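You operate a simulated robot arm through the tools that you are given. There is no shell and no other tool.

The job below is to be done with a simulated robot arm. You get a single attempt, and the scene is never put back.

JOB
Drop the three white beads from the holders into the basket and warm the basin into the green.
Fine: leave the stained bead; steam off at the end.

It is judged by the outcome, as a careful person would: the job done as asked, and still so three seconds after it is handed in. It fails if anything else is knocked over, pushed out of place, dropped, spilled or broken.

ROBOT AND FRAMES
A 7-joint arm with a two-finger parallel gripper, fixed in place. Base frame: the origin is on the floor under the middle of its stand, x ahead of it, y to its left, z up. Readings come in m, degrees, newtons and seconds.
With the tool pointing down near the work surface it reaches from about 0.42 to 0.9 m from the base axis. Its first joint turns from -115.0 to 115.0 degrees. Payload 3.91 kg.
The TCP is the grasp point between the finger pads, 0.03 m short of the fingertips. In the tool frame z runs along the fingers and y along their closing line. Largest opening 0.11 m; finger width 0.02, thickness 0.01; the body of the gripper, 0.048 by 0.112 m, starts 0.055 m behind the TCP.
Orientation is told as [roll, pitch, yaw] about the base's x, y, z axes, in that order, counted from this pose: with the fingers straight down and closing along the base's y, the tool's x points along the base's -x, its y along +y and its z along -z.

CONTROLS
- The arm moves only by the tool move_arm. Its arguments are lists of equal length, an entry for each row: "delta_pos": the shift along the tool's x, y, z in m, a list of three; "rot": the turn, a rotation vector about the tool's x, y, z in degrees, a list of three; "fingers": the closure, from 0 (fully open) to 1 (shut). In form: {"delta_pos": [[x, y, z], ...], "rot": [[ax, ay, az], ...], "fingers": [fingers, ...]}. A call has 1 to 20 rows; each row is the pose to reach, as a shift and turn from the pose commanded when the call began, along the tool's axes at that moment. Each row takes 0.2 s and may step no farther than 0.05 m and 8.6 degrees from the row before; otherwise, or with a gripper value out of range, the whole call is refused. Where a pose cannot be reached the arm comes as near as it can. A force on the tool above 40 N (or 10 N above the force at the start of the call, whichever is more), or a blocked arm, ends the call early, and 0.2 s more pass. Each finger travels about 0.153 m/s and halts on what it meets, pressing with about 27 N; the grip force reading is that of the motor and also rises with nothing between the fingers. The clock runs only during rows and for 0.2 s after the last one: add rows that repeat a pose to give the fingers time. The reply holds the time, the measured pose of the TCP, the force on the tool along the base axes, the opening and the grip force, in the units named above and with some noise, with the torque about the TCP (base axes, N m) and any sound that the robot's microphone picked up.
- Cameras (640 x 400 px; columns grow to the right, rows downward): "scene" is fixed at [0.3985, -0.6498, 1.5782]; the picture's right is [0.93, -0.37, 0.00], its down [-0.23, -0.59, -0.77] and it looks along [0.28, 0.72, -0.63] (base axes); focal length 330 px, centre (320, 200). "wrist" rides on the gripper at [0.072, 0.017, -0.103] in the tool frame; the picture's right is [-0.23, 0.97, 0.00], its down [-0.76, -0.18, -0.62] and it looks along [-0.61, -0.14, 0.78] (tool axes); focal length 222 px, centre (320, 200).
- snapshot(camera): a new picture of that camera. No time passes.
- lift_body(by): slides the trunk up (or, below 0, down) by that many m; the arm rides with it, the base frame stays. It gives what a move gives, with no picture.
- pixel_to_xyz(camera, pixels): for up to 12 pixels [column, row] of the newest picture of that camera ("zoom" is the newest enlarged one), the place [x, y, z] in the base frame of the surface seen there, good to about 0.003 m. No time passes.
- zoom(camera, box): a new picture of the part [left, top, right, bottom] of that camera's present view, enlarged. No time passes.
- close_job(): hands the job in; it is judged then, once.

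Open the gripper and draw the arm clear of the work before you hand the job in, unless the task says otherwise.

The tools are called after "Call:" by a JSON object that holds its "op" and its "data". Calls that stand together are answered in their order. move_arm: Moves the arm, as the interface text tells. Its arguments: {"type":"object","properties":{"delta_pos":{"type":"array","items":{"type":"array","items":{"type":"number"}}},"rot":{"type":"array","items":{"type":"array","items":{"type":"number"}}},"fingers":{"type":"array","items":{"type":"number"}}},"required":["delta_pos","rot","fingers"]} The other tools are called the same way: lift_body (by) moves the trunk up or down; snapshot (camera) takes a picture; pixel_to_xyz (camera, pixels) gives the place of the surface under pixels of a picture; zoom (camera, box) takes an enlarged picture of a part of a camera's view; close_job () hands the job in.

At the start:

```text
clock: 0.0
position: [0.3952, 0.3411, 1.2382]
tcp_rot: [0.0, 0.0, -0.1]
contact_force: [-0.8, 0.6, -0.4]
wrist_torque: [-0.01, 0.05, -0.01]
width: 0.1098
gripper_force: 0.0
trunk travel left (down, up): [-0.775, 0.215]
```

scene: 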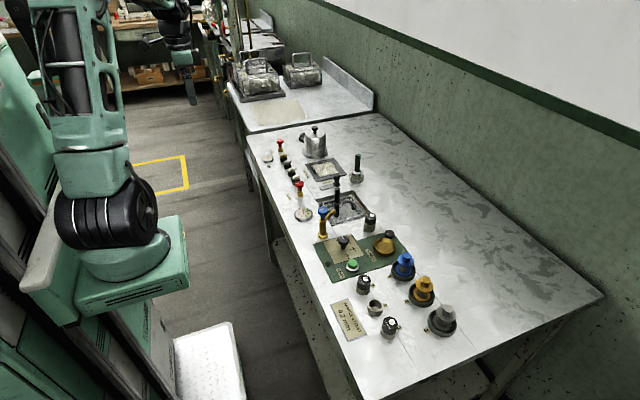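
wrist: 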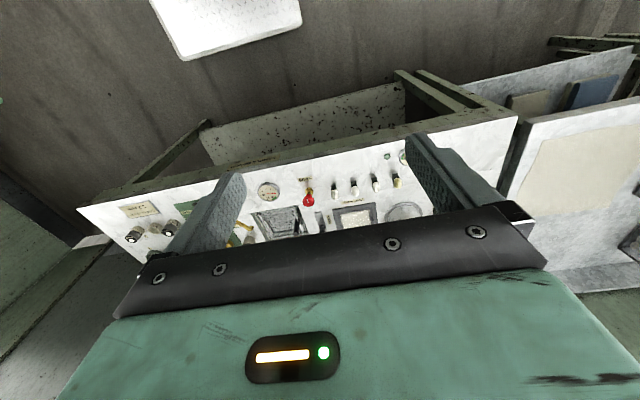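

I start by enlarging the part of the bench with the controls (around columns 250-420, rows 120-280) to identify the beads, basket, basin and steam valve.

Call:
{"op": "zoom", "data": {"camera": "scene", "box": [250, 120, 410, 220]}}

Call:
{"op": "zoom", "data": {"camera": "scene", "box": [300, 200, 480, 350]}}

Call:
{"op": "zoom", "data": {"camera": "wrist", "box": [220, 130, 440, 260]}}

```text
4.00 times, centred on (330, 170) of scene
```

zoom: 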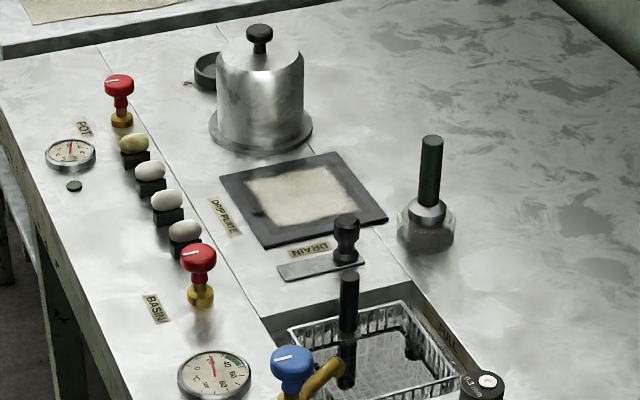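

```text
2.67 times, centred on (390, 275) of scene
```

zoom: 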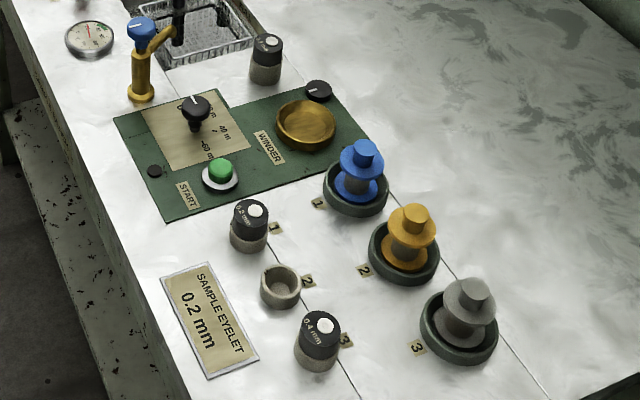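

```text
2.91 times, centred on (330, 195) of wrist
```

zoom: 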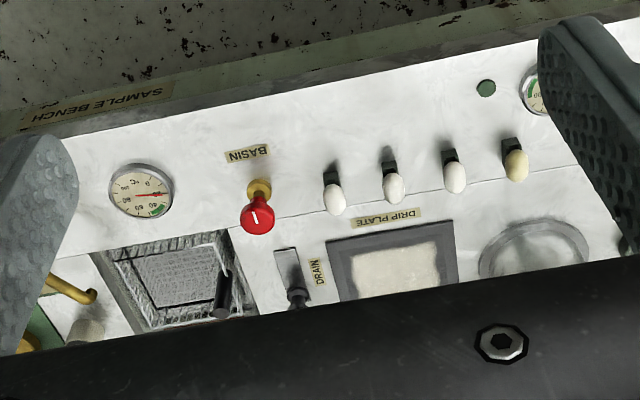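

The white beads sit in three holders next to the basin's red valve, with the stained one farthest (zoomed about (135,145)). I zoom more closely on the basin, gauge, and valve, and then on the beads.

Call:
{"op": "zoom", "data": {"camera": "scene", "box": [310, 170, 390, 220]}}

Call:
{"op": "zoom", "data": {"camera": "scene", "box": [290, 175, 330, 225]}}

Call:
{"op": "zoom", "data": {"camera": "scene", "box": [256, 130, 320, 200]}}

Call:
{"op": "zoom", "data": {"camera": "scene", "box": [310, 195, 350, 245]}}

```text
8.00 times, centred on (350, 195) of scene
```

zoom: 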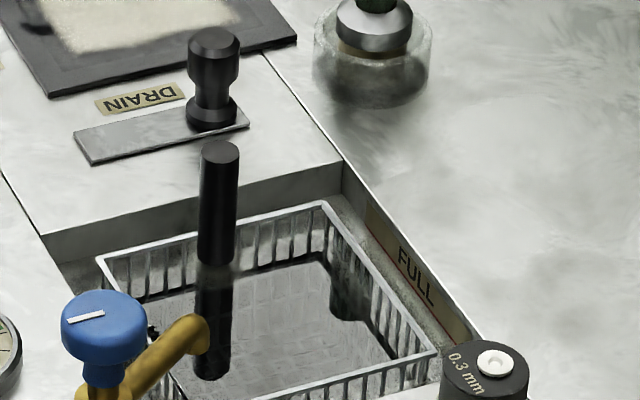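

```text
8.00 times, centred on (310, 200) of scene
```

zoom: 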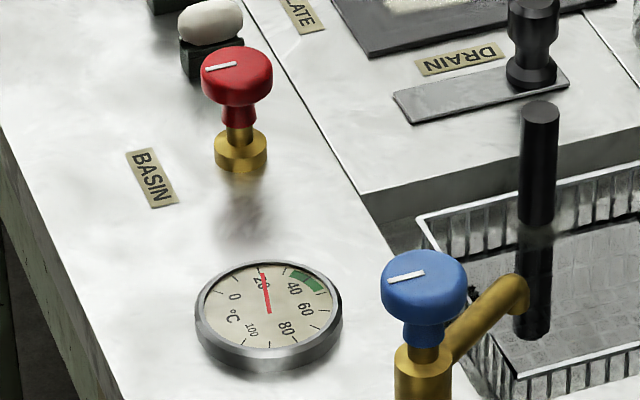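

```text
5.71 times, centred on (288, 165) of scene
```

zoom: 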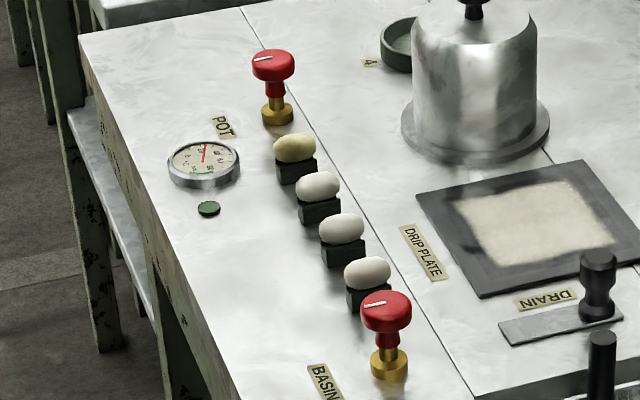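

```text
8.00 times, centred on (330, 220) of scene
```

zoom: 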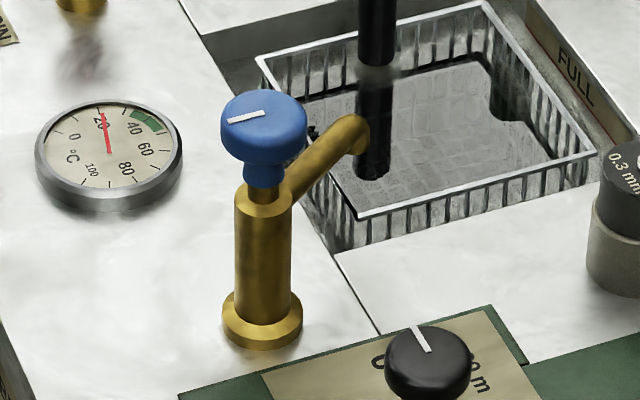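

The gauge reads about 20 °C with green around 35-50; the basin appears to have water (reflection of the black rod). I now locate the main features in 3-D using this enlarged picture and others.

Call:
{"op": "pixel_to_xyz", "data": {"camera": "zoom", "pixels": [[263, 118], [262, 300], [348, 130], [376, 30], [440, 130], [375, 165], [260, 58], [360, 215], [590, 155], [485, 3], [580, 75], [108, 150]]}}

Call:
{"op": "zoom", "data": {"camera": "scene", "box": [256, 130, 320, 200]}}

```text
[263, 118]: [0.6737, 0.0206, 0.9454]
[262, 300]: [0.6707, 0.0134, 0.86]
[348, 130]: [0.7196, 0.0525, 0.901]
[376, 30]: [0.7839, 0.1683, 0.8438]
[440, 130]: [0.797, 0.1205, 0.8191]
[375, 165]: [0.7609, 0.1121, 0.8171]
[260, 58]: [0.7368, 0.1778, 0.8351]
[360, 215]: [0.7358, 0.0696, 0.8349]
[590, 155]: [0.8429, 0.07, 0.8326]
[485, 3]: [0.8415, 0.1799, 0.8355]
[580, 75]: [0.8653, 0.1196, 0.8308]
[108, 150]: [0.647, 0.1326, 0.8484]
```

```text
5.71 times, centred on (288, 165) of scene
```

zoom: 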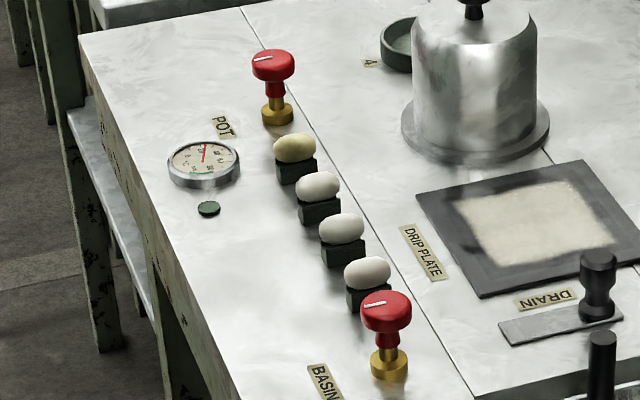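

Basket rim spans x≈0.735–0.843, y≈0.07–0.18, z≈0.835 with the water at about 0.818. I locate the beads, holders and valve next.

Call:
{"op": "pixel_to_xyz", "data": {"camera": "zoom", "pixels": [[294, 148], [318, 186], [341, 228], [367, 271], [386, 310], [389, 365], [361, 295], [342, 253], [366, 260], [595, 338], [600, 275], [450, 330]]}}

Call:
{"op": "zoom", "data": {"camera": "scene", "box": [310, 160, 380, 220]}}

```text
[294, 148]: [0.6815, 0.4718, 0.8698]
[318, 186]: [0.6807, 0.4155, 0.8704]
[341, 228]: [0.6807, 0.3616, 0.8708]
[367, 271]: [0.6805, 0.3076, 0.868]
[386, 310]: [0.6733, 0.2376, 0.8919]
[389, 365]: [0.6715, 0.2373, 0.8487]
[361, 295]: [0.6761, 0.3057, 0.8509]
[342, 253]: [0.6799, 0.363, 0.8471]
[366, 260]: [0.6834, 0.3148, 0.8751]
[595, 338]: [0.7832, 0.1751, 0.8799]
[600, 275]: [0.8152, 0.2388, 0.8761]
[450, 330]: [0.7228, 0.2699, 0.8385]
```

```text
6.67 times, centred on (345, 190) of scene
```

zoom: 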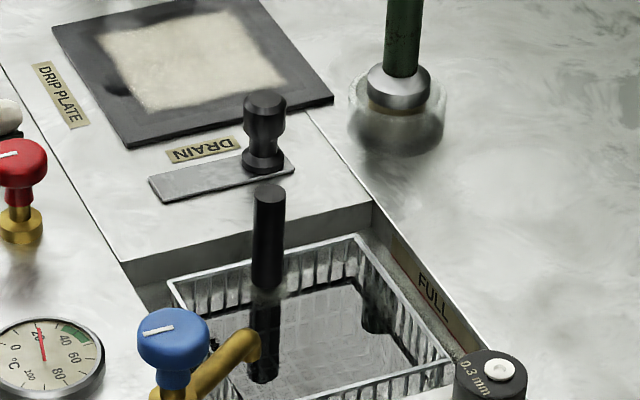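

The white beads lie at x≈0.683, y≈0.308/0.363/0.418 (stained at 0.472), and the basin valve is at about (0.672, 0.238). I move the open hand above the basin region at z≈1.12 to look with the wrist camera.

Call:
{"op": "move_arm", "data": {"delta_pos": [[-0.03, -0.014, 0.012], [-0.06, -0.028, 0.024], [-0.09, -0.042, 0.036], [-0.12, -0.056, 0.048], [-0.15, -0.07, 0.06], [-0.18, -0.084, 0.072], [-0.21, -0.098, 0.084], [-0.24, -0.112, 0.096], [-0.27, -0.126, 0.108], [-0.3, -0.14, 0.12], [-0.3, -0.14, 0.12]], "rot": [[0, 0, 0], [0, 0, 0], [0, 0, 0], [0, 0, 0], [0, 0, 0], [0, 0, 0], [0, 0, 0], [0, 0, 0], [0, 0, 0], [0, 0, 0], [0, 0, 0]], "fingers": [0, 0, 0, 0, 0, 0, 0, 0, 0, 0, 0]}}

Call:
{"op": "snapshot", "data": {"camera": "wrist"}}

Call:
{"op": "snapshot", "data": {"camera": "scene"}}

```text
clock: 2.4
position: [0.6967, 0.1997, 1.117]
tcp_rot: [0.0, 0.0, -0.1]
contact_force: [0.0, 0.2, 0.4]
wrist_torque: [0.0, 0.0, -0.02]
width: 0.1098
gripper_force: 0.1
trunk travel left (down, up): [-0.775, 0.215]
```

```text
taken
```

wrist: 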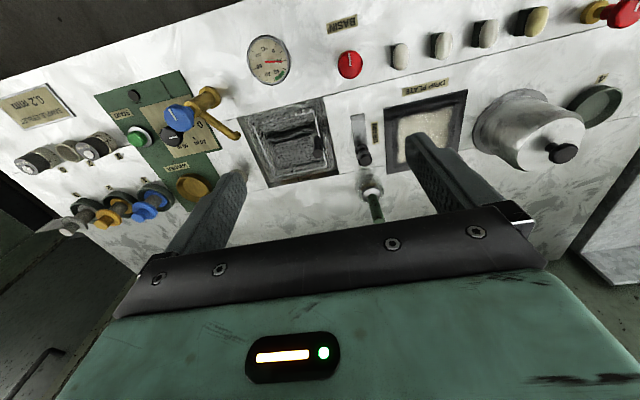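

```text
taken
```

scene: 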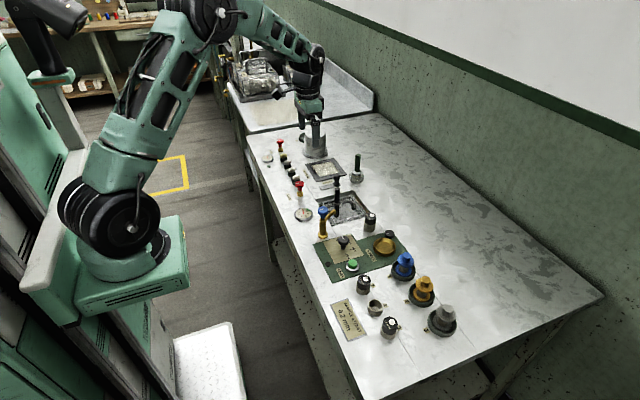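

The wrist view is clear; I zoom on basin (240-340, 100-190), valve and beads.

Call:
{"op": "zoom", "data": {"camera": "wrist", "box": [235, 25, 395, 195]}}

Call:
{"op": "zoom", "data": {"camera": "wrist", "box": [320, 0, 560, 150]}}

```text
2.35 times, centred on (315, 110) of wrist
```

zoom: 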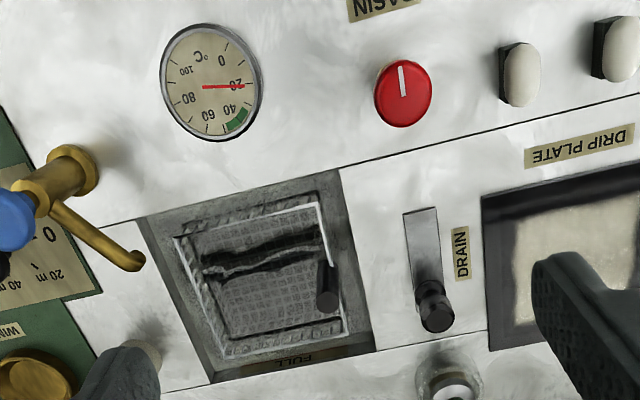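

```text
2.67 times, centred on (440, 75) of wrist
```

zoom: 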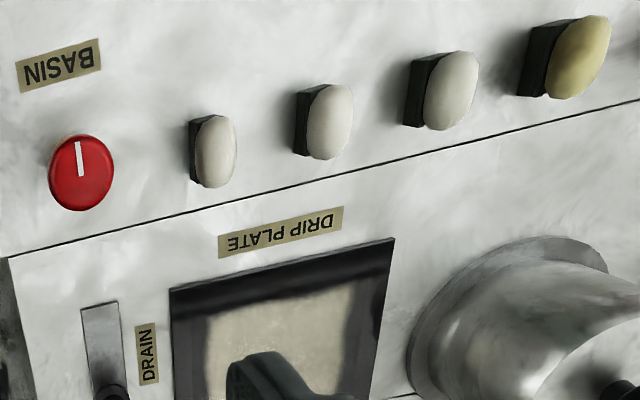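

I take 3-D points on the beads and valve in this enlarged picture.

Call:
{"op": "pixel_to_xyz", "data": {"camera": "zoom", "pixels": [[80, 172], [52, 178], [110, 170], [215, 150], [216, 185], [214, 120], [198, 150], [234, 150], [331, 122], [452, 90], [308, 120], [350, 122]]}}

Call:
{"op": "zoom", "data": {"camera": "wrist", "box": [260, 90, 360, 195]}}

```text
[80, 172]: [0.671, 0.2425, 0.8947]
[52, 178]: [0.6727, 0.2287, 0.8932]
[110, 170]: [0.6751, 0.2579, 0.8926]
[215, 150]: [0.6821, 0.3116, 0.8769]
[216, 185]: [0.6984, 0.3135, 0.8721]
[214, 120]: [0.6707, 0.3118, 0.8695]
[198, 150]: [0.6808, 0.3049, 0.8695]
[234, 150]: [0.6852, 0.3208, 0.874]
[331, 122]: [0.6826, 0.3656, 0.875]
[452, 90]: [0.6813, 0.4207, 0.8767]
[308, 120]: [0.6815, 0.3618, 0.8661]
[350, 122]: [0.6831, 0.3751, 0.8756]
```

```text
3.81 times, centred on (310, 142) of wrist
```

zoom: 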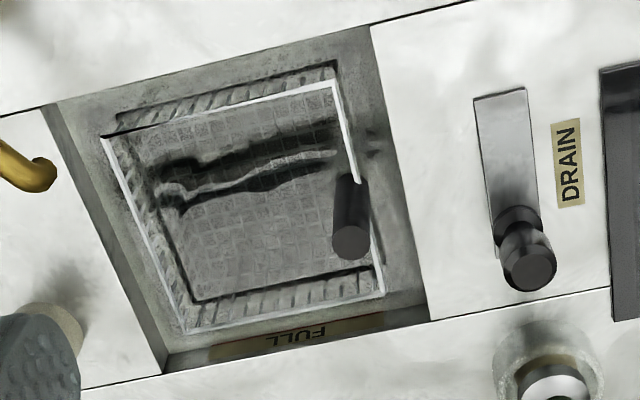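

Bead 1 top is (0.684, 0.312, 0.877); beads are spaced about 0.054. Next, I get points of the basket, rod, water and drain handle.

Call:
{"op": "pixel_to_xyz", "data": {"camera": "zoom", "pixels": [[351, 242], [347, 185], [105, 138], [333, 82], [380, 293], [188, 330], [250, 230], [230, 120], [52, 175], [385, 300], [400, 230], [300, 335]]}}

Call:
{"op": "pixel_to_xyz", "data": {"camera": "wrist", "pixels": [[400, 57], [442, 45], [486, 33], [537, 20], [346, 62], [180, 112], [362, 155], [268, 58]]}}

```text
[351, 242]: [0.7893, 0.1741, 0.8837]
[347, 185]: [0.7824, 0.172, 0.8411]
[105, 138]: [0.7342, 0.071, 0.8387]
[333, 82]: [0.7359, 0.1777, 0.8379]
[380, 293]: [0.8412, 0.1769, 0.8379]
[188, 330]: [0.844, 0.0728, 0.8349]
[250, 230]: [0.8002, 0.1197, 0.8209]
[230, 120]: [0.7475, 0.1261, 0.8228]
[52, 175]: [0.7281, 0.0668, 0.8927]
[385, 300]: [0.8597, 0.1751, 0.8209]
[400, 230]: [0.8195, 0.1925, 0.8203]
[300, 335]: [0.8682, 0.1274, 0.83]
```

```text
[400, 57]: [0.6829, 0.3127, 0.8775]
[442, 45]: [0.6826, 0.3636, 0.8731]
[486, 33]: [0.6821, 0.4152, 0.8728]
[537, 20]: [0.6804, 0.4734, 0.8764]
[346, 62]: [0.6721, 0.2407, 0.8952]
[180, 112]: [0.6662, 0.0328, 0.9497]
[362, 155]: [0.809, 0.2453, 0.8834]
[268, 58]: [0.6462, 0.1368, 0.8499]
```

Water surface is at ≈0.821 beside the FULL plate, the rod handle is at (0.788, 0.174) up to z 0.885. I zoom hard on the bead holders to see how deep the beads sit.

Call:
{"op": "zoom", "data": {"camera": "scene", "box": [276, 148, 308, 192]}}

Call:
{"op": "zoom", "data": {"camera": "wrist", "box": [380, 20, 460, 80]}}

```text
9.09 times, centred on (292, 170) of scene
```

zoom: 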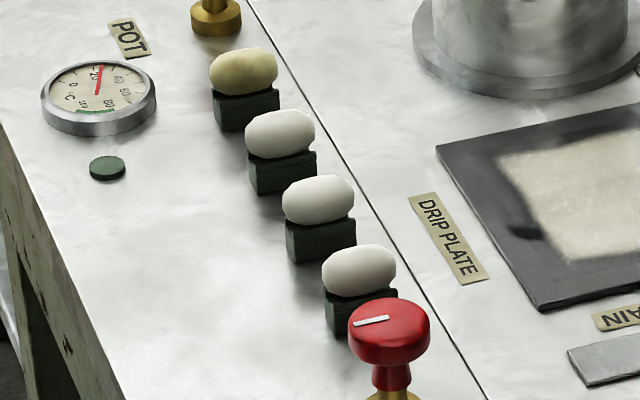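

```text
6.67 times, centred on (420, 50) of wrist
```

zoom: 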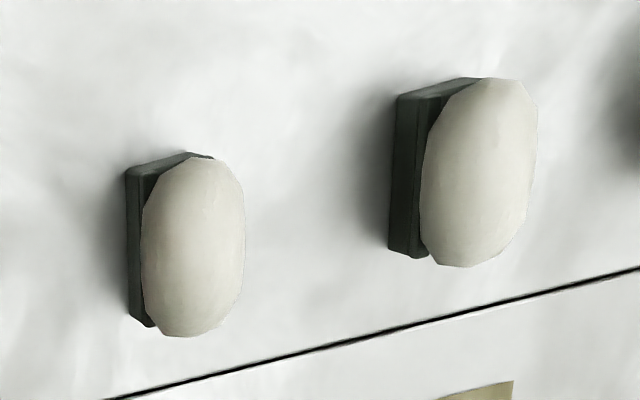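

I measure the holder block faces (e.g. (133,240), (150,165)) and bead outline to set the grasp height.

Call:
{"op": "pixel_to_xyz", "data": {"camera": "zoom", "pixels": [[132, 240], [150, 170], [145, 250], [130, 175], [195, 245], [235, 240], [190, 165], [185, 330], [400, 170], [425, 95], [480, 170], [410, 230]]}}

```text
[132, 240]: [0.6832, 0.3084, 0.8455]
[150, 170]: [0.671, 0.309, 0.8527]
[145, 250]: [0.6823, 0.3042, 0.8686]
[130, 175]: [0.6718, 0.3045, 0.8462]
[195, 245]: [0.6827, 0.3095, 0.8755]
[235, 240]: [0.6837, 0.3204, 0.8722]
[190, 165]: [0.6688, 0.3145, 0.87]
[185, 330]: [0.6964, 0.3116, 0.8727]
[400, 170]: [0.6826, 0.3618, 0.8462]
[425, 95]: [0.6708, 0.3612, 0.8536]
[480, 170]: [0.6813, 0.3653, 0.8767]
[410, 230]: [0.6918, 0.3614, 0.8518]
```

Holder tops are at about z 0.854 with bead centre ≈0.866, so I'll grip with fingertips at ≈0.858. I move above bead 1 (0.684, 0.312) with a narrowed opening (0.045 m), stopping at z≈0.95.

Call:
{"op": "move_arm", "data": {"delta_pos": [[0.004, 0.037, 0.02], [0.008, 0.075, 0.04], [0.012, 0.112, 0.06], [0.012, 0.112, 0.1], [0.012, 0.112, 0.14], [0.012, 0.112, 0.168], [0.012, 0.112, 0.168]], "rot": [[0, 0, 0], [0, 0, 0], [0, 0, 0], [0, 0, 0], [0, 0, 0], [0, 0, 0], [0, 0, 0]], "fingers": [0.59, 0.59, 0.59, 0.59, 0.59, 0.59, 0.59]}}

Call:
{"op": "snapshot", "data": {"camera": "wrist"}}

Call:
{"op": "snapshot", "data": {"camera": "scene"}}

```text
clock: 4.0
position: [0.6832, 0.3134, 0.9504]
tcp_rot: [0.1, 0.1, 0.0]
contact_force: [0.2, -0.1, 0.7]
wrist_torque: [0.0, -0.01, 0.02]
width: 0.0449
gripper_force: 0.1
trunk travel left (down, up): [-0.775, 0.215]
```

```text
taken
```

wrist: 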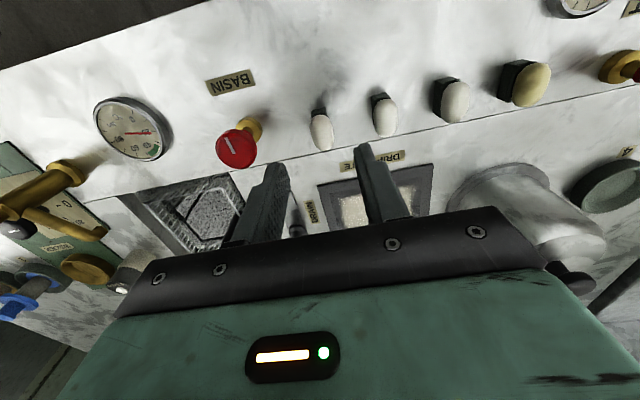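

```text
taken
```

scene: 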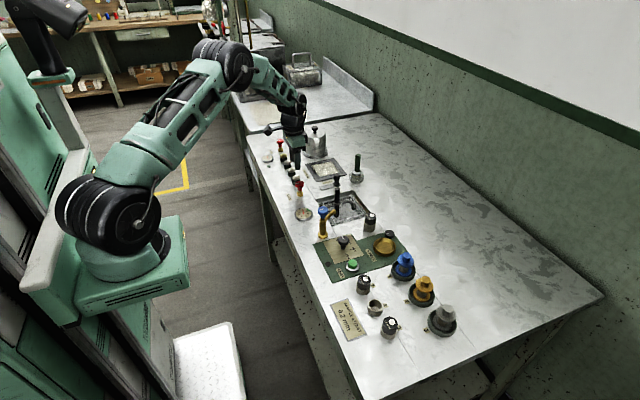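

The fingertips at (275,168) and (363,148) straddle bead 1 at (322,132). I refine the bead position from this closer view.

Call:
{"op": "zoom", "data": {"camera": "wrist", "box": [255, 90, 415, 190]}}

Call:
{"op": "pixel_to_xyz", "data": {"camera": "wrist", "pixels": [[321, 132], [312, 132], [331, 132], [321, 117], [324, 148], [386, 118], [275, 172], [362, 150]]}}

```text
4.00 times, centred on (335, 140) of wrist
```

zoom: 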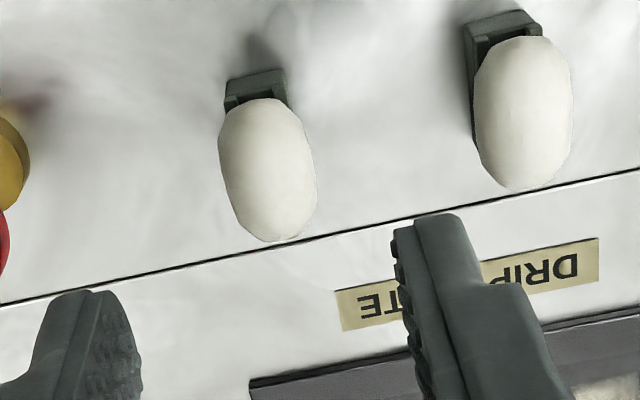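

```text
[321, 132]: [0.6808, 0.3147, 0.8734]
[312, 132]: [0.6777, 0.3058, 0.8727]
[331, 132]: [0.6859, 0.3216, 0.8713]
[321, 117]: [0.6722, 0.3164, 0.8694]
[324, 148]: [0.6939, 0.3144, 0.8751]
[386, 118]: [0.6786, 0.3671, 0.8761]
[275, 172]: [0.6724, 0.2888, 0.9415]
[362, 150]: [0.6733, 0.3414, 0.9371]
```

The fingers are centred on the bead (y≈0.313). I descend 0.062 m to TCP z≈0.888 and close gently, then hold.

Call:
{"op": "move_arm", "data": {"delta_pos": [[0, 0, 0.02], [0, 0, 0.04], [0, 0, 0.055], [0, 0, 0.063], [0, 0, 0.063], [0, 0, 0.063], [0, 0, 0.063]], "rot": [[0, 0, 0], [0, 0, 0], [0, 0, 0], [0, 0, 0], [0, 0, 0], [0, 0, 0], [0, 0, 0]], "fingers": [0.59, 0.59, 0.59, 0.59, 0.72, 0.82, 0.85]}}

Call:
{"op": "snapshot", "data": {"camera": "wrist"}}

```text
clock: 5.6
position: [0.6841, 0.3127, 0.8866]
tcp_rot: [0.0, 0.0, 0.0]
contact_force: [0.6, -0.4, 0.1]
wrist_torque: [0.02, -0.01, -0.02]
width: 0.0172
gripper_force: 0.7
trunk travel left (down, up): [-0.775, 0.215]
```

```text
taken
```

wrist: 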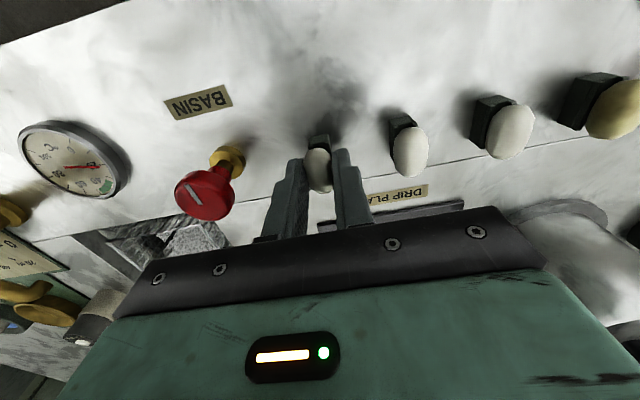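

The width is 0.0172 with little force; I close a bit further to see whether the fingers have halted on the bead.

Call:
{"op": "move_arm", "data": {"delta_pos": [[0, 0, 0], [0, 0, 0]], "rot": [[0, 0, 0], [0, 0, 0]], "fingers": [0.88, 0.88]}}

Call:
{"op": "zoom", "data": {"camera": "wrist", "box": [260, 120, 400, 220]}}

```text
clock: 6.2
position: [0.6831, 0.3132, 0.8862]
tcp_rot: [0.0, 0.1, -0.1]
contact_force: [0.0, -0.5, 0.5]
wrist_torque: [0.03, -0.01, 0.01]
width: 0.0149
gripper_force: 27.2
trunk travel left (down, up): [-0.775, 0.215]
```

```text
4.00 times, centred on (330, 170) of wrist
```

zoom: 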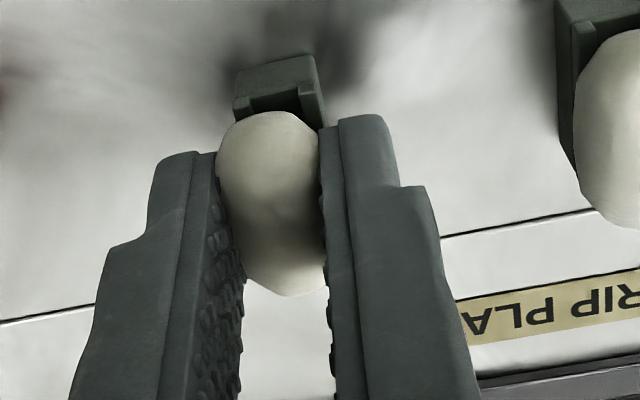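

The fingers halted at 0.0149 m with 27 N on the bead. I lift it slowly 0.1 m and check.

Call:
{"op": "move_arm", "data": {"delta_pos": [[0, 0, -0.01], [0, 0, -0.025], [0, 0, -0.045], [0, 0, -0.07], [0, 0, -0.1], [0, 0, -0.1]], "rot": [[0, 0, 0], [0, 0, 0], [0, 0, 0], [0, 0, 0], [0, 0, 0], [0, 0, 0]], "fingers": [0.88, 0.88, 0.88, 0.88, 0.88, 0.88]}}

Call:
{"op": "snapshot", "data": {"camera": "wrist"}}

```text
clock: 7.6
position: [0.6837, 0.3127, 0.9863]
tcp_rot: [-0.1, 0.1, -0.1]
contact_force: [0.2, 0.0, -0.5]
wrist_torque: [-0.03, 0.05, 0.0]
width: 0.0159
gripper_force: 14.8
trunk travel left (down, up): [-0.775, 0.215]
```

```text
taken
```

wrist: 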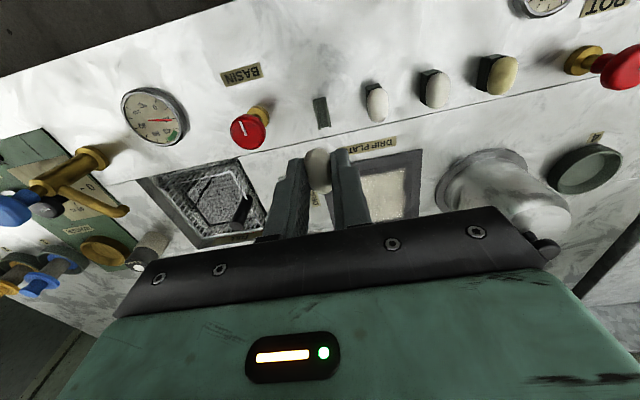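

The bead is held (at (318,165)). I carry it over the basket to about (0.806, 0.12) at the same height and take a look before lowering.

Call:
{"op": "move_arm", "data": {"delta_pos": [[-0.018, -0.028, 0], [-0.036, -0.056, 0], [-0.054, -0.084, 0], [-0.072, -0.112, 0], [-0.09, -0.14, 0], [-0.107, -0.167, 0], [-0.124, -0.192, 0], [-0.124, -0.192, 0.03], [-0.124, -0.192, 0.06], [-0.124, -0.192, 0.06]], "rot": [[0, 0, 0], [0, 0, 0], [0, 0, 0], [0, 0, 0], [0, 0, 0], [0, 0, 0], [0, 0, 0], [0, 0, 0], [0, 0, 0], [0, 0, 0]], "fingers": [0.88, 0.88, 0.88, 0.88, 0.88, 0.88, 0.88, 0.88, 0.88, 0.88]}}

Call:
{"op": "snapshot", "data": {"camera": "wrist"}}

Call:
{"op": "zoom", "data": {"camera": "scene", "box": [300, 140, 400, 220]}}

```text
clock: 9.8
position: [0.8085, 0.1217, 0.9261]
tcp_rot: [-0.1, 0.0, -0.1]
contact_force: [-0.1, -0.1, 0.0]
wrist_torque: [-0.01, 0.0, 0.0]
width: 0.0155
gripper_force: 2.4
trunk travel left (down, up): [-0.775, 0.215]
```

```text
taken
```

wrist: 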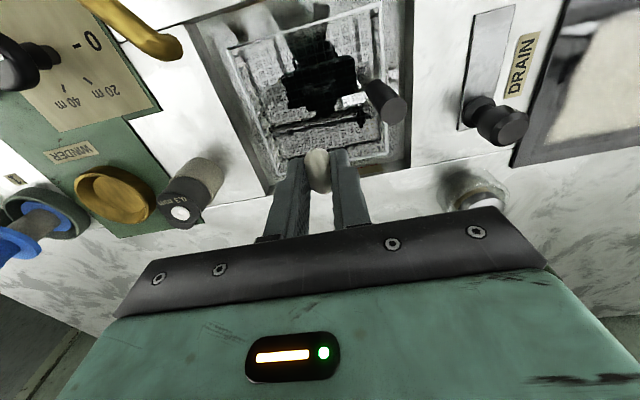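

```text
5.00 times, centred on (350, 180) of scene
```

zoom: 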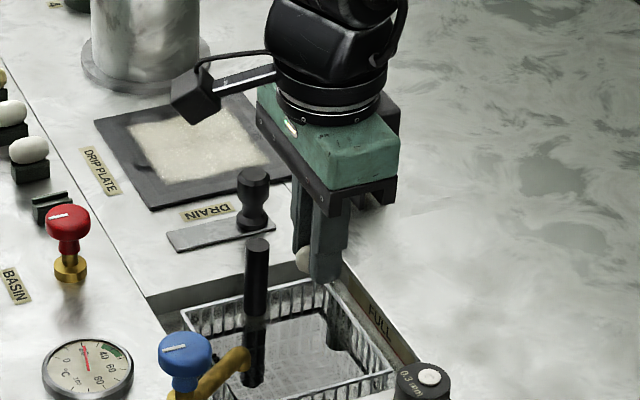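

The bead hangs above the basket interior. I lower 0.053 m (with a 5 mm shift toward the middle) and release by opening to about 0.045 m.

Call:
{"op": "move_arm", "data": {"delta_pos": [[0.005, 0, 0.02], [0.005, 0, 0.04], [0.005, 0, 0.053], [0.005, 0, 0.053], [0.005, 0, 0.053], [0.005, 0, 0.053], [0.005, 0, 0.053]], "rot": [[0, 0, 0], [0, 0, 0], [0, 0, 0], [0, 0, 0], [0, 0, 0], [0, 0, 0], [0, 0, 0]], "fingers": [0.88, 0.88, 0.88, 0.88, 0.75, 0.62, 0.62]}}

Call:
{"op": "snapshot", "data": {"camera": "wrist"}}

Call:
{"op": "zoom", "data": {"camera": "scene", "box": [300, 140, 400, 220]}}

```text
clock: 11.4
position: [0.8032, 0.1198, 0.8729]
tcp_rot: [0.0, 0.1, -0.1]
contact_force: [-0.7, 0.5, -0.3]
wrist_torque: [-0.04, -0.01, -0.01]
width: 0.042
gripper_force: 0.0
trunk travel left (down, up): [-0.775, 0.215]
```

```text
taken
```

wrist: 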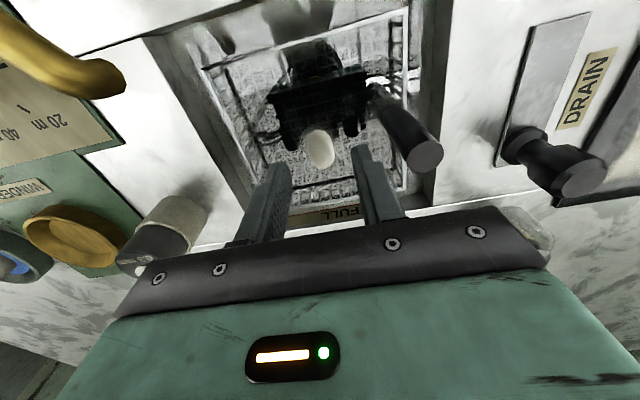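

```text
5.00 times, centred on (350, 180) of scene
```

zoom: 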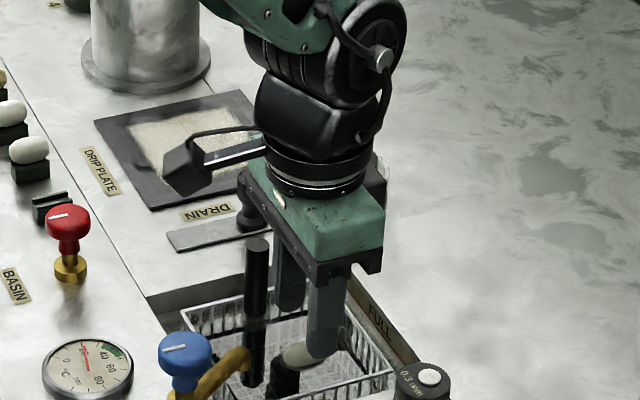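

Bead 1 floats in the basket (wrist (320,150)). I rise clear and travel to above bead 2 at about (0.684, 0.3665).

Call:
{"op": "move_arm", "data": {"delta_pos": [[0, 0, -0.04], [0, 0, -0.08], [0, 0, -0.115], [0.02, 0.041, -0.115], [0.04, 0.082, -0.115], [0.06, 0.123, -0.115], [0.08, 0.164, -0.115], [0.1, 0.206, -0.115], [0.1195, 0.2467, -0.115], [0.1195, 0.2467, -0.078], [0.1195, 0.2467, -0.078]], "rot": [[0, 0, 0], [0, 0, 0], [0, 0, 0], [0, 0, 0], [0, 0, 0], [0, 0, 0], [0, 0, 0], [0, 0, 0], [0, 0, 0], [0, 0, 0], [0, 0, 0]], "fingers": [0.6, 0.59, 0.59, 0.59, 0.59, 0.59, 0.59, 0.59, 0.59, 0.59, 0.59]}}

Call:
{"op": "snapshot", "data": {"camera": "wrist"}}

Call:
{"op": "zoom", "data": {"camera": "wrist", "box": [255, 90, 415, 190]}}

```text
clock: 13.8
position: [0.6828, 0.3693, 0.9523]
tcp_rot: [0.1, 0.0, 0.0]
contact_force: [0.5, 0.1, 0.4]
wrist_torque: [-0.03, -0.01, -0.02]
width: 0.0453
gripper_force: 0.1
trunk travel left (down, up): [-0.775, 0.215]
```

```text
taken
```

wrist: 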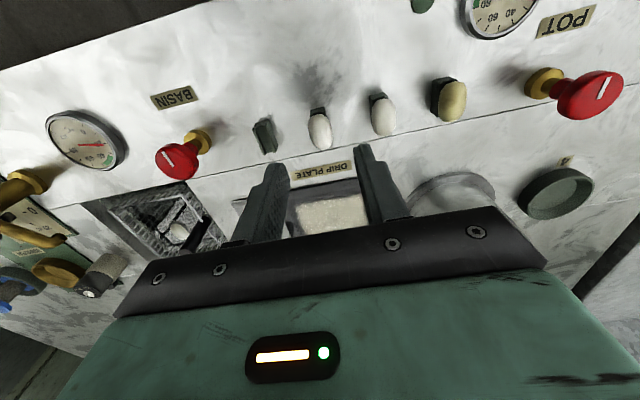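

```text
4.00 times, centred on (335, 140) of wrist
```

zoom: 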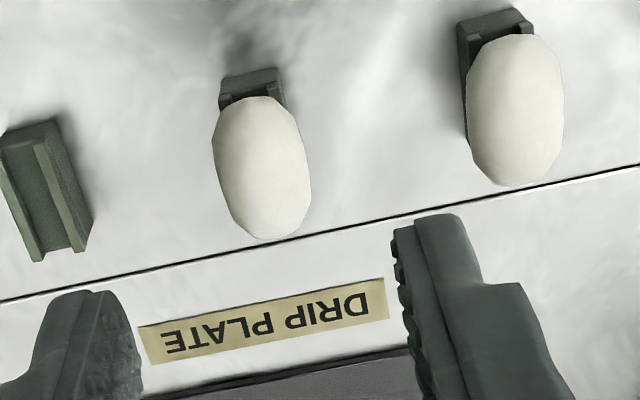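

Bead 2 lies about 1 mm to the −y side of the finger midline; I correct that, descend 0.064 m and close on it.

Call:
{"op": "move_arm", "data": {"delta_pos": [[0, -0.001, 0.02], [0, -0.001, 0.04], [0, -0.001, 0.055], [0, -0.001, 0.064], [0, -0.001, 0.064], [0, -0.001, 0.064], [0, -0.001, 0.064], [0, -0.001, 0.064], [0, -0.001, 0.064]], "rot": [[0, 0, 0], [0, 0, 0], [0, 0, 0], [0, 0, 0], [0, 0, 0], [0, 0, 0], [0, 0, 0], [0, 0, 0], [0, 0, 0]], "fingers": [0.59, 0.59, 0.59, 0.59, 0.59, 0.72, 0.82, 0.88, 0.88]}}

Call:
{"op": "zoom", "data": {"camera": "wrist", "box": [260, 120, 400, 220]}}

```text
clock: 15.8
position: [0.6833, 0.3681, 0.8865]
tcp_rot: [0.0, 0.1, -0.1]
contact_force: [0.1, 0.5, -0.4]
wrist_torque: [-0.02, 0.01, 0.02]
width: 0.0156
gripper_force: 14.7
trunk travel left (down, up): [-0.775, 0.215]
```

```text
4.00 times, centred on (330, 170) of wrist
```

zoom: 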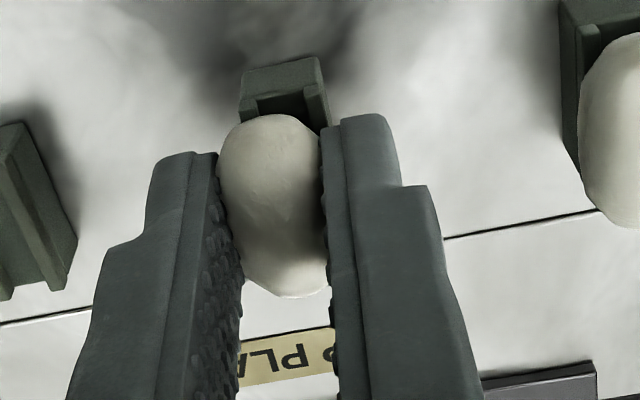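

Bead 2 is gripped. I lift it and carry it above the near half of the basket, about (0.774, 0.118).

Call:
{"op": "move_arm", "data": {"delta_pos": [[0, 0, -0.015], [0, 0, -0.045], [0, 0, -0.08], [0, 0, -0.1], [-0.013, -0.036, -0.1], [-0.026, -0.072, -0.1], [-0.039, -0.108, -0.1], [-0.052, -0.144, -0.1], [-0.065, -0.18, -0.1], [-0.078, -0.216, -0.1], [-0.09, -0.25, -0.1], [-0.09, -0.25, -0.07], [-0.09, -0.25, -0.04], [-0.09, -0.25, -0.04]], "rot": [[0, 0, 0], [0, 0, 0], [0, 0, 0], [0, 0, 0], [0, 0, 0], [0, 0, 0], [0, 0, 0], [0, 0, 0], [0, 0, 0], [0, 0, 0], [0, 0, 0], [0, 0, 0], [0, 0, 0], [0, 0, 0]], "fingers": [0.88, 0.88, 0.88, 0.88, 0.88, 0.88, 0.88, 0.88, 0.88, 0.88, 0.88, 0.88, 0.88, 0.88]}}

Call:
{"op": "snapshot", "data": {"camera": "wrist"}}

Call:
{"op": "zoom", "data": {"camera": "scene", "box": [270, 140, 390, 230]}}

```text
clock: 18.8
position: [0.7744, 0.1162, 0.9252]
tcp_rot: [0.0, 0.0, -0.2]
contact_force: [0.1, -0.9, 0.5]
wrist_torque: [-0.01, -0.03, -0.03]
width: 0.0144
gripper_force: 26.5
trunk travel left (down, up): [-0.775, 0.215]
```

```text
taken
```

wrist: 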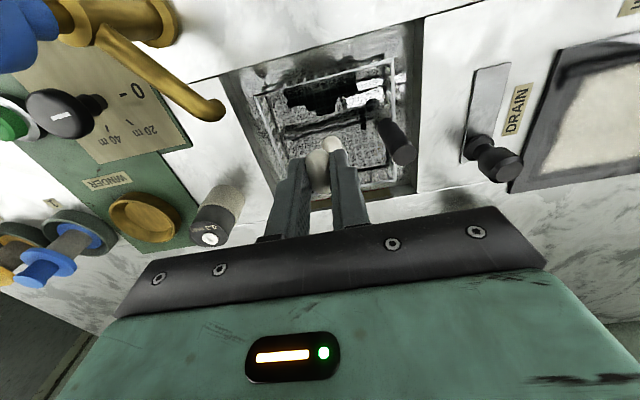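

```text
4.44 times, centred on (330, 185) of scene
```

zoom: 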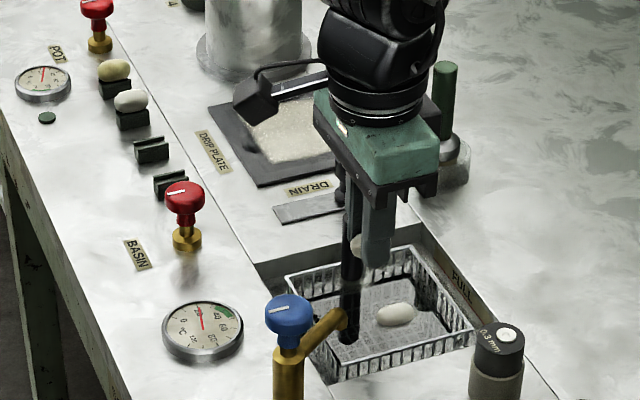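

Bead 2 is held; bead 1 floats near zoom (396,314). I check its place before lowering.

Call:
{"op": "pixel_to_xyz", "data": {"camera": "zoom", "pixels": [[396, 312], [380, 314], [414, 312], [375, 262]]}}

```text
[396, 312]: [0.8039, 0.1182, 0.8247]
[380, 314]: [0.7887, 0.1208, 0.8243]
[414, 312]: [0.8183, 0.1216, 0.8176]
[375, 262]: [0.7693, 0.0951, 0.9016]
```

Bead 1 occupies x 0.788–0.819, so I shift to x≈0.763, lower to TCP z≈0.872 and release bead 2.

Call:
{"op": "move_arm", "data": {"delta_pos": [[0.011, 0.002, 0.01], [0.011, 0.002, 0.03], [0.011, 0.002, 0.045], [0.011, 0.002, 0.053], [0.011, 0.002, 0.053], [0.011, 0.002, 0.053], [0.011, 0.002, 0.053], [0.011, 0.002, 0.053]], "rot": [[0, 0, 0], [0, 0, 0], [0, 0, 0], [0, 0, 0], [0, 0, 0], [0, 0, 0], [0, 0, 0], [0, 0, 0]], "fingers": [0.88, 0.88, 0.88, 0.88, 0.88, 0.75, 0.62, 0.62]}}

Call:
{"op": "snapshot", "data": {"camera": "wrist"}}

```text
clock: 20.6
position: [0.7635, 0.1193, 0.8756]
tcp_rot: [0.0, 0.0, -0.1]
contact_force: [-0.8, 0.5, 1.0]
wrist_torque: [-0.02, 0.04, -0.02]
width: 0.0419
gripper_force: 0.1
trunk travel left (down, up): [-0.775, 0.215]
```

```text
taken
```

wrist: 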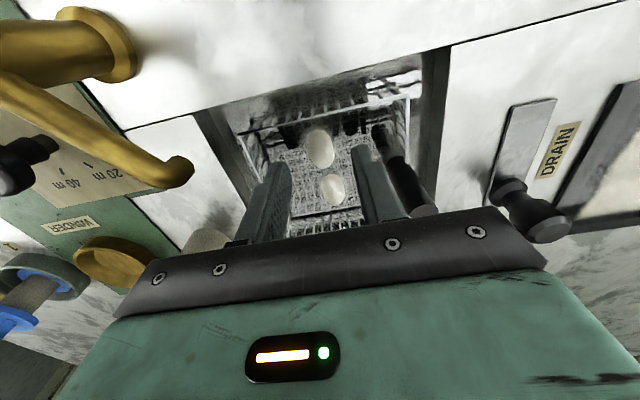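

Both beads are in the basket. I rise and travel to above bead 3 at about (0.683, 0.422).

Call:
{"op": "move_arm", "data": {"delta_pos": [[0, 0, -0.04], [0, 0, -0.08], [0, 0, -0.115], [0.01, 0.038, -0.115], [0.02, 0.076, -0.115], [0.03, 0.114, -0.115], [0.04, 0.152, -0.115], [0.05, 0.19, -0.115], [0.06, 0.228, -0.115], [0.07, 0.266, -0.115], [0.08, 0.3025, -0.115], [0.08, 0.3025, -0.078], [0.08, 0.3025, -0.078]], "rot": [[0, 0, 0], [0, 0, 0], [0, 0, 0], [0, 0, 0], [0, 0, 0], [0, 0, 0], [0, 0, 0], [0, 0, 0], [0, 0, 0], [0, 0, 0], [0, 0, 0], [0, 0, 0], [0, 0, 0]], "fingers": [0.6, 0.59, 0.59, 0.59, 0.59, 0.59, 0.59, 0.59, 0.59, 0.59, 0.59, 0.59, 0.59]}}

Call:
{"op": "snapshot", "data": {"camera": "wrist"}}

Call:
{"op": "zoom", "data": {"camera": "wrist", "box": [255, 90, 415, 190]}}

```text
clock: 23.4
position: [0.6821, 0.4216, 0.9526]
tcp_rot: [0.1, 0.0, -0.2]
contact_force: [0.0, 0.1, 0.1]
wrist_torque: [-0.01, -0.03, 0.02]
width: 0.0449
gripper_force: 0.0
trunk travel left (down, up): [-0.775, 0.215]
```

```text
taken
```

wrist: 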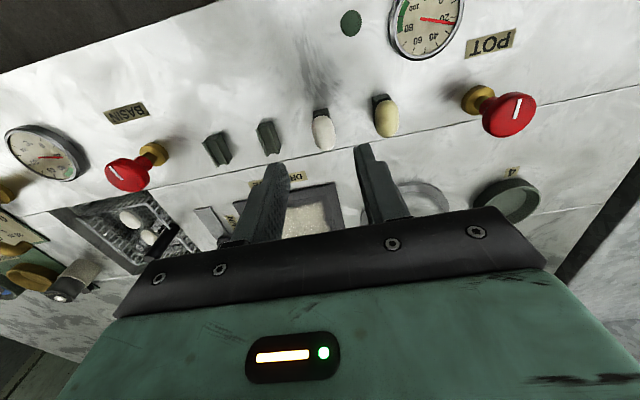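

```text
4.00 times, centred on (335, 140) of wrist
```

zoom: 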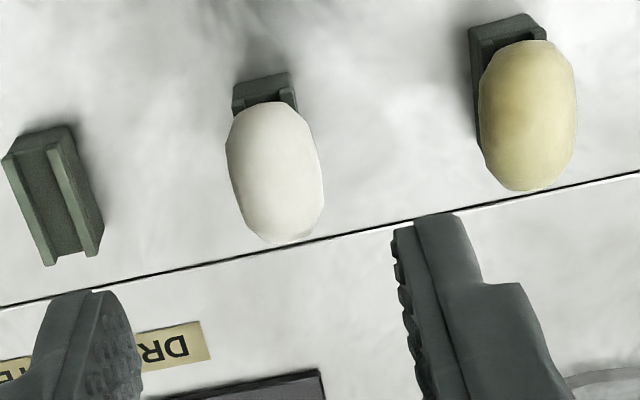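

Bead 3 is about 1.5 mm to the +y side of the midline; I correct, descend and close on it, staying clear of the stained bead at right.

Call:
{"op": "move_arm", "data": {"delta_pos": [[0, 0.0015, 0.02], [0, 0.0015, 0.04], [0, 0.0015, 0.055], [0, 0.0015, 0.064], [0, 0.0015, 0.064], [0, 0.0015, 0.064], [0, 0.0015, 0.064], [0, 0.0015, 0.064], [0, 0.0015, 0.064]], "rot": [[0, 0, 0], [0, 0, 0], [0, 0, 0], [0, 0, 0], [0, 0, 0], [0, 0, 0], [0, 0, 0], [0, 0, 0], [0, 0, 0]], "fingers": [0.59, 0.59, 0.59, 0.59, 0.59, 0.72, 0.82, 0.88, 0.88]}}

Call:
{"op": "zoom", "data": {"camera": "wrist", "box": [260, 120, 400, 220]}}

Call:
{"op": "zoom", "data": {"camera": "scene", "box": [310, 170, 390, 230]}}

```text
clock: 25.4
position: [0.6827, 0.4224, 0.8895]
tcp_rot: [0.1, 0.0, -0.1]
contact_force: [-0.1, 0.0, -0.4]
wrist_torque: [-0.02, 0.0, 0.0]
width: 0.0158
gripper_force: 14.7
trunk travel left (down, up): [-0.775, 0.215]
```

```text
4.00 times, centred on (330, 170) of wrist
```

zoom: 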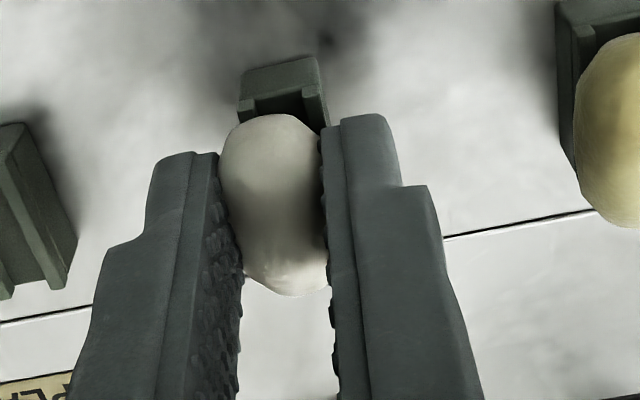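

```text
6.67 times, centred on (350, 200) of scene
```

zoom: 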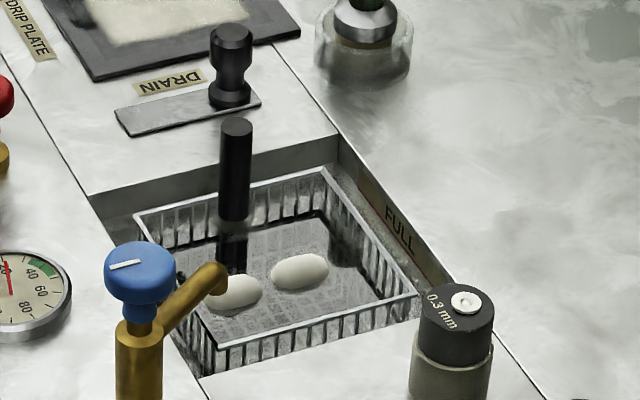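

Bead 3 is gripped; two beads float at zoom (300,272) and (235,292). I locate them so the third goes into free water.

Call:
{"op": "pixel_to_xyz", "data": {"camera": "zoom", "pixels": [[300, 270], [274, 272], [326, 270], [240, 290], [262, 292], [235, 160]]}}

```text
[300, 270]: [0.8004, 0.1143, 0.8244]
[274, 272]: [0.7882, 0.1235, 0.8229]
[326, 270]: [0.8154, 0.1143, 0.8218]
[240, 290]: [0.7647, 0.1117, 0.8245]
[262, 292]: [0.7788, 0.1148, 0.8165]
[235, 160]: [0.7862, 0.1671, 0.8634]
```

They float at (0.802, 0.118) and (0.764, 0.115). I carry bead 3 to hover over (0.785, 0.097), free water on the −y side.

Call:
{"op": "move_arm", "data": {"delta_pos": [[0, 0, -0.015], [0, 0, -0.045], [0, 0, -0.08], [0, 0, -0.1], [-0.013, -0.041, -0.1], [-0.026, -0.082, -0.1], [-0.039, -0.123, -0.1], [-0.052, -0.164, -0.1], [-0.065, -0.205, -0.1], [-0.078, -0.246, -0.1], [-0.091, -0.287, -0.1], [-0.102, -0.326, -0.1], [-0.102, -0.326, -0.07], [-0.102, -0.326, -0.04], [-0.102, -0.326, -0.04]], "rot": [[0, 0, 0], [0, 0, 0], [0, 0, 0], [0, 0, 0], [0, 0, 0], [0, 0, 0], [0, 0, 0], [0, 0, 0], [0, 0, 0], [0, 0, 0], [0, 0, 0], [0, 0, 0], [0, 0, 0], [0, 0, 0], [0, 0, 0]], "fingers": [0.88, 0.88, 0.88, 0.88, 0.88, 0.88, 0.88, 0.88, 0.88, 0.88, 0.88, 0.88, 0.88, 0.88, 0.88]}}

Call:
{"op": "snapshot", "data": {"camera": "wrist"}}

Call:
{"op": "zoom", "data": {"camera": "scene", "box": [300, 150, 390, 230]}}

```text
clock: 28.6
position: [0.7849, 0.0982, 0.9297]
tcp_rot: [-0.1, 0.1, -0.2]
contact_force: [-0.3, -0.5, 0.4]
wrist_torque: [0.01, 0.01, -0.02]
width: 0.0151
gripper_force: 26.4
trunk travel left (down, up): [-0.775, 0.215]
```

```text
taken
```

wrist: 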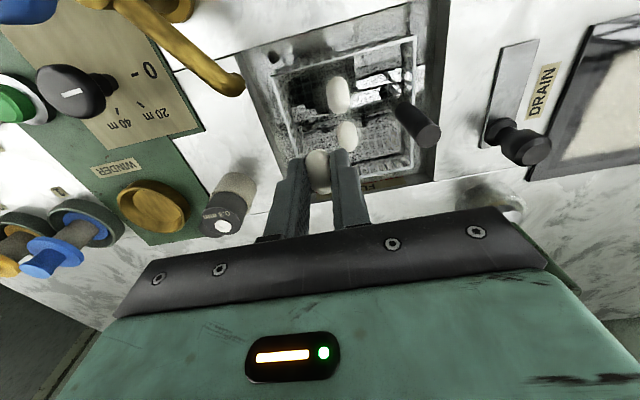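

```text
5.00 times, centred on (345, 190) of scene
```

zoom: 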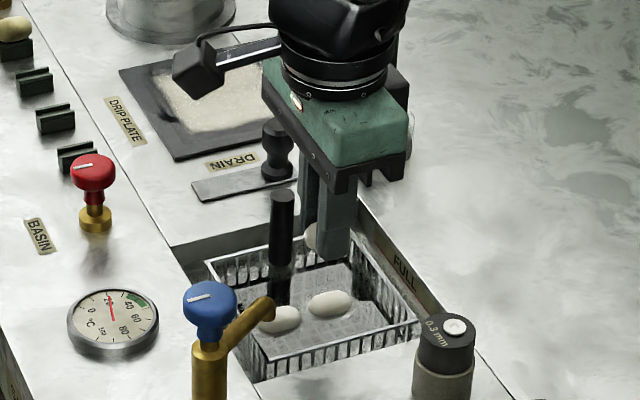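

All three holders are empty and bead 3 hangs above the basket. I lower and release it with a narrow opening.

Call:
{"op": "move_arm", "data": {"delta_pos": [[0, 0, 0.02], [0, 0, 0.04], [0, 0, 0.052], [0, 0, 0.052], [0, 0, 0.052], [0, 0, 0.052], [0, 0, 0.052]], "rot": [[0, 0, 0], [0, 0, 0], [0, 0, 0], [0, 0, 0], [0, 0, 0], [0, 0, 0], [0, 0, 0]], "fingers": [0.88, 0.88, 0.88, 0.88, 0.78, 0.7, 0.7]}}

Call:
{"op": "snapshot", "data": {"camera": "wrist"}}

Call:
{"op": "zoom", "data": {"camera": "scene", "box": [300, 150, 390, 230]}}

```text
clock: 30.2
position: [0.7856, 0.096, 0.876]
tcp_rot: [0.0, 0.1, 0.0]
contact_force: [-1.1, -0.3, 0.9]
wrist_torque: [0.02, 0.03, -0.01]
width: 0.033
gripper_force: 0.0
trunk travel left (down, up): [-0.775, 0.215]
```

```text
taken
```

wrist: 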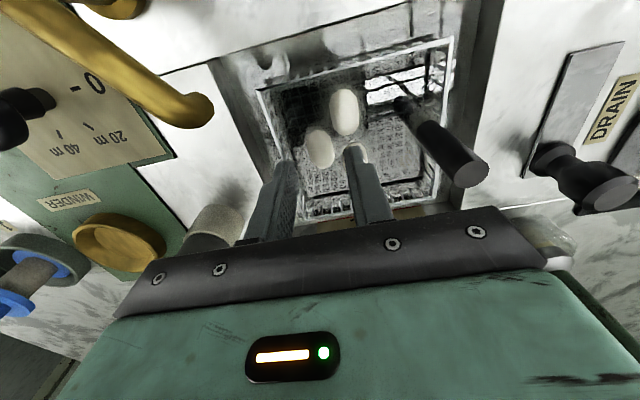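

```text
5.00 times, centred on (345, 190) of scene
```

zoom: 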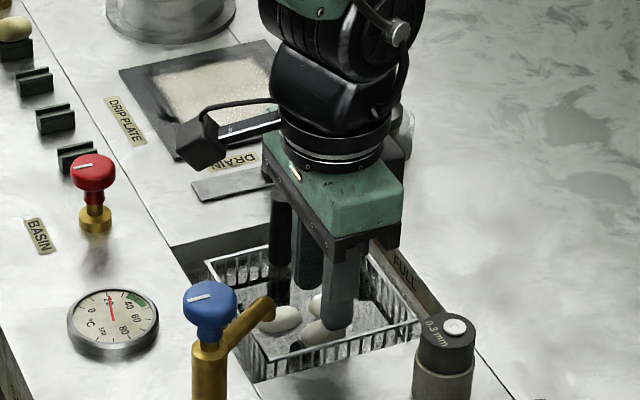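

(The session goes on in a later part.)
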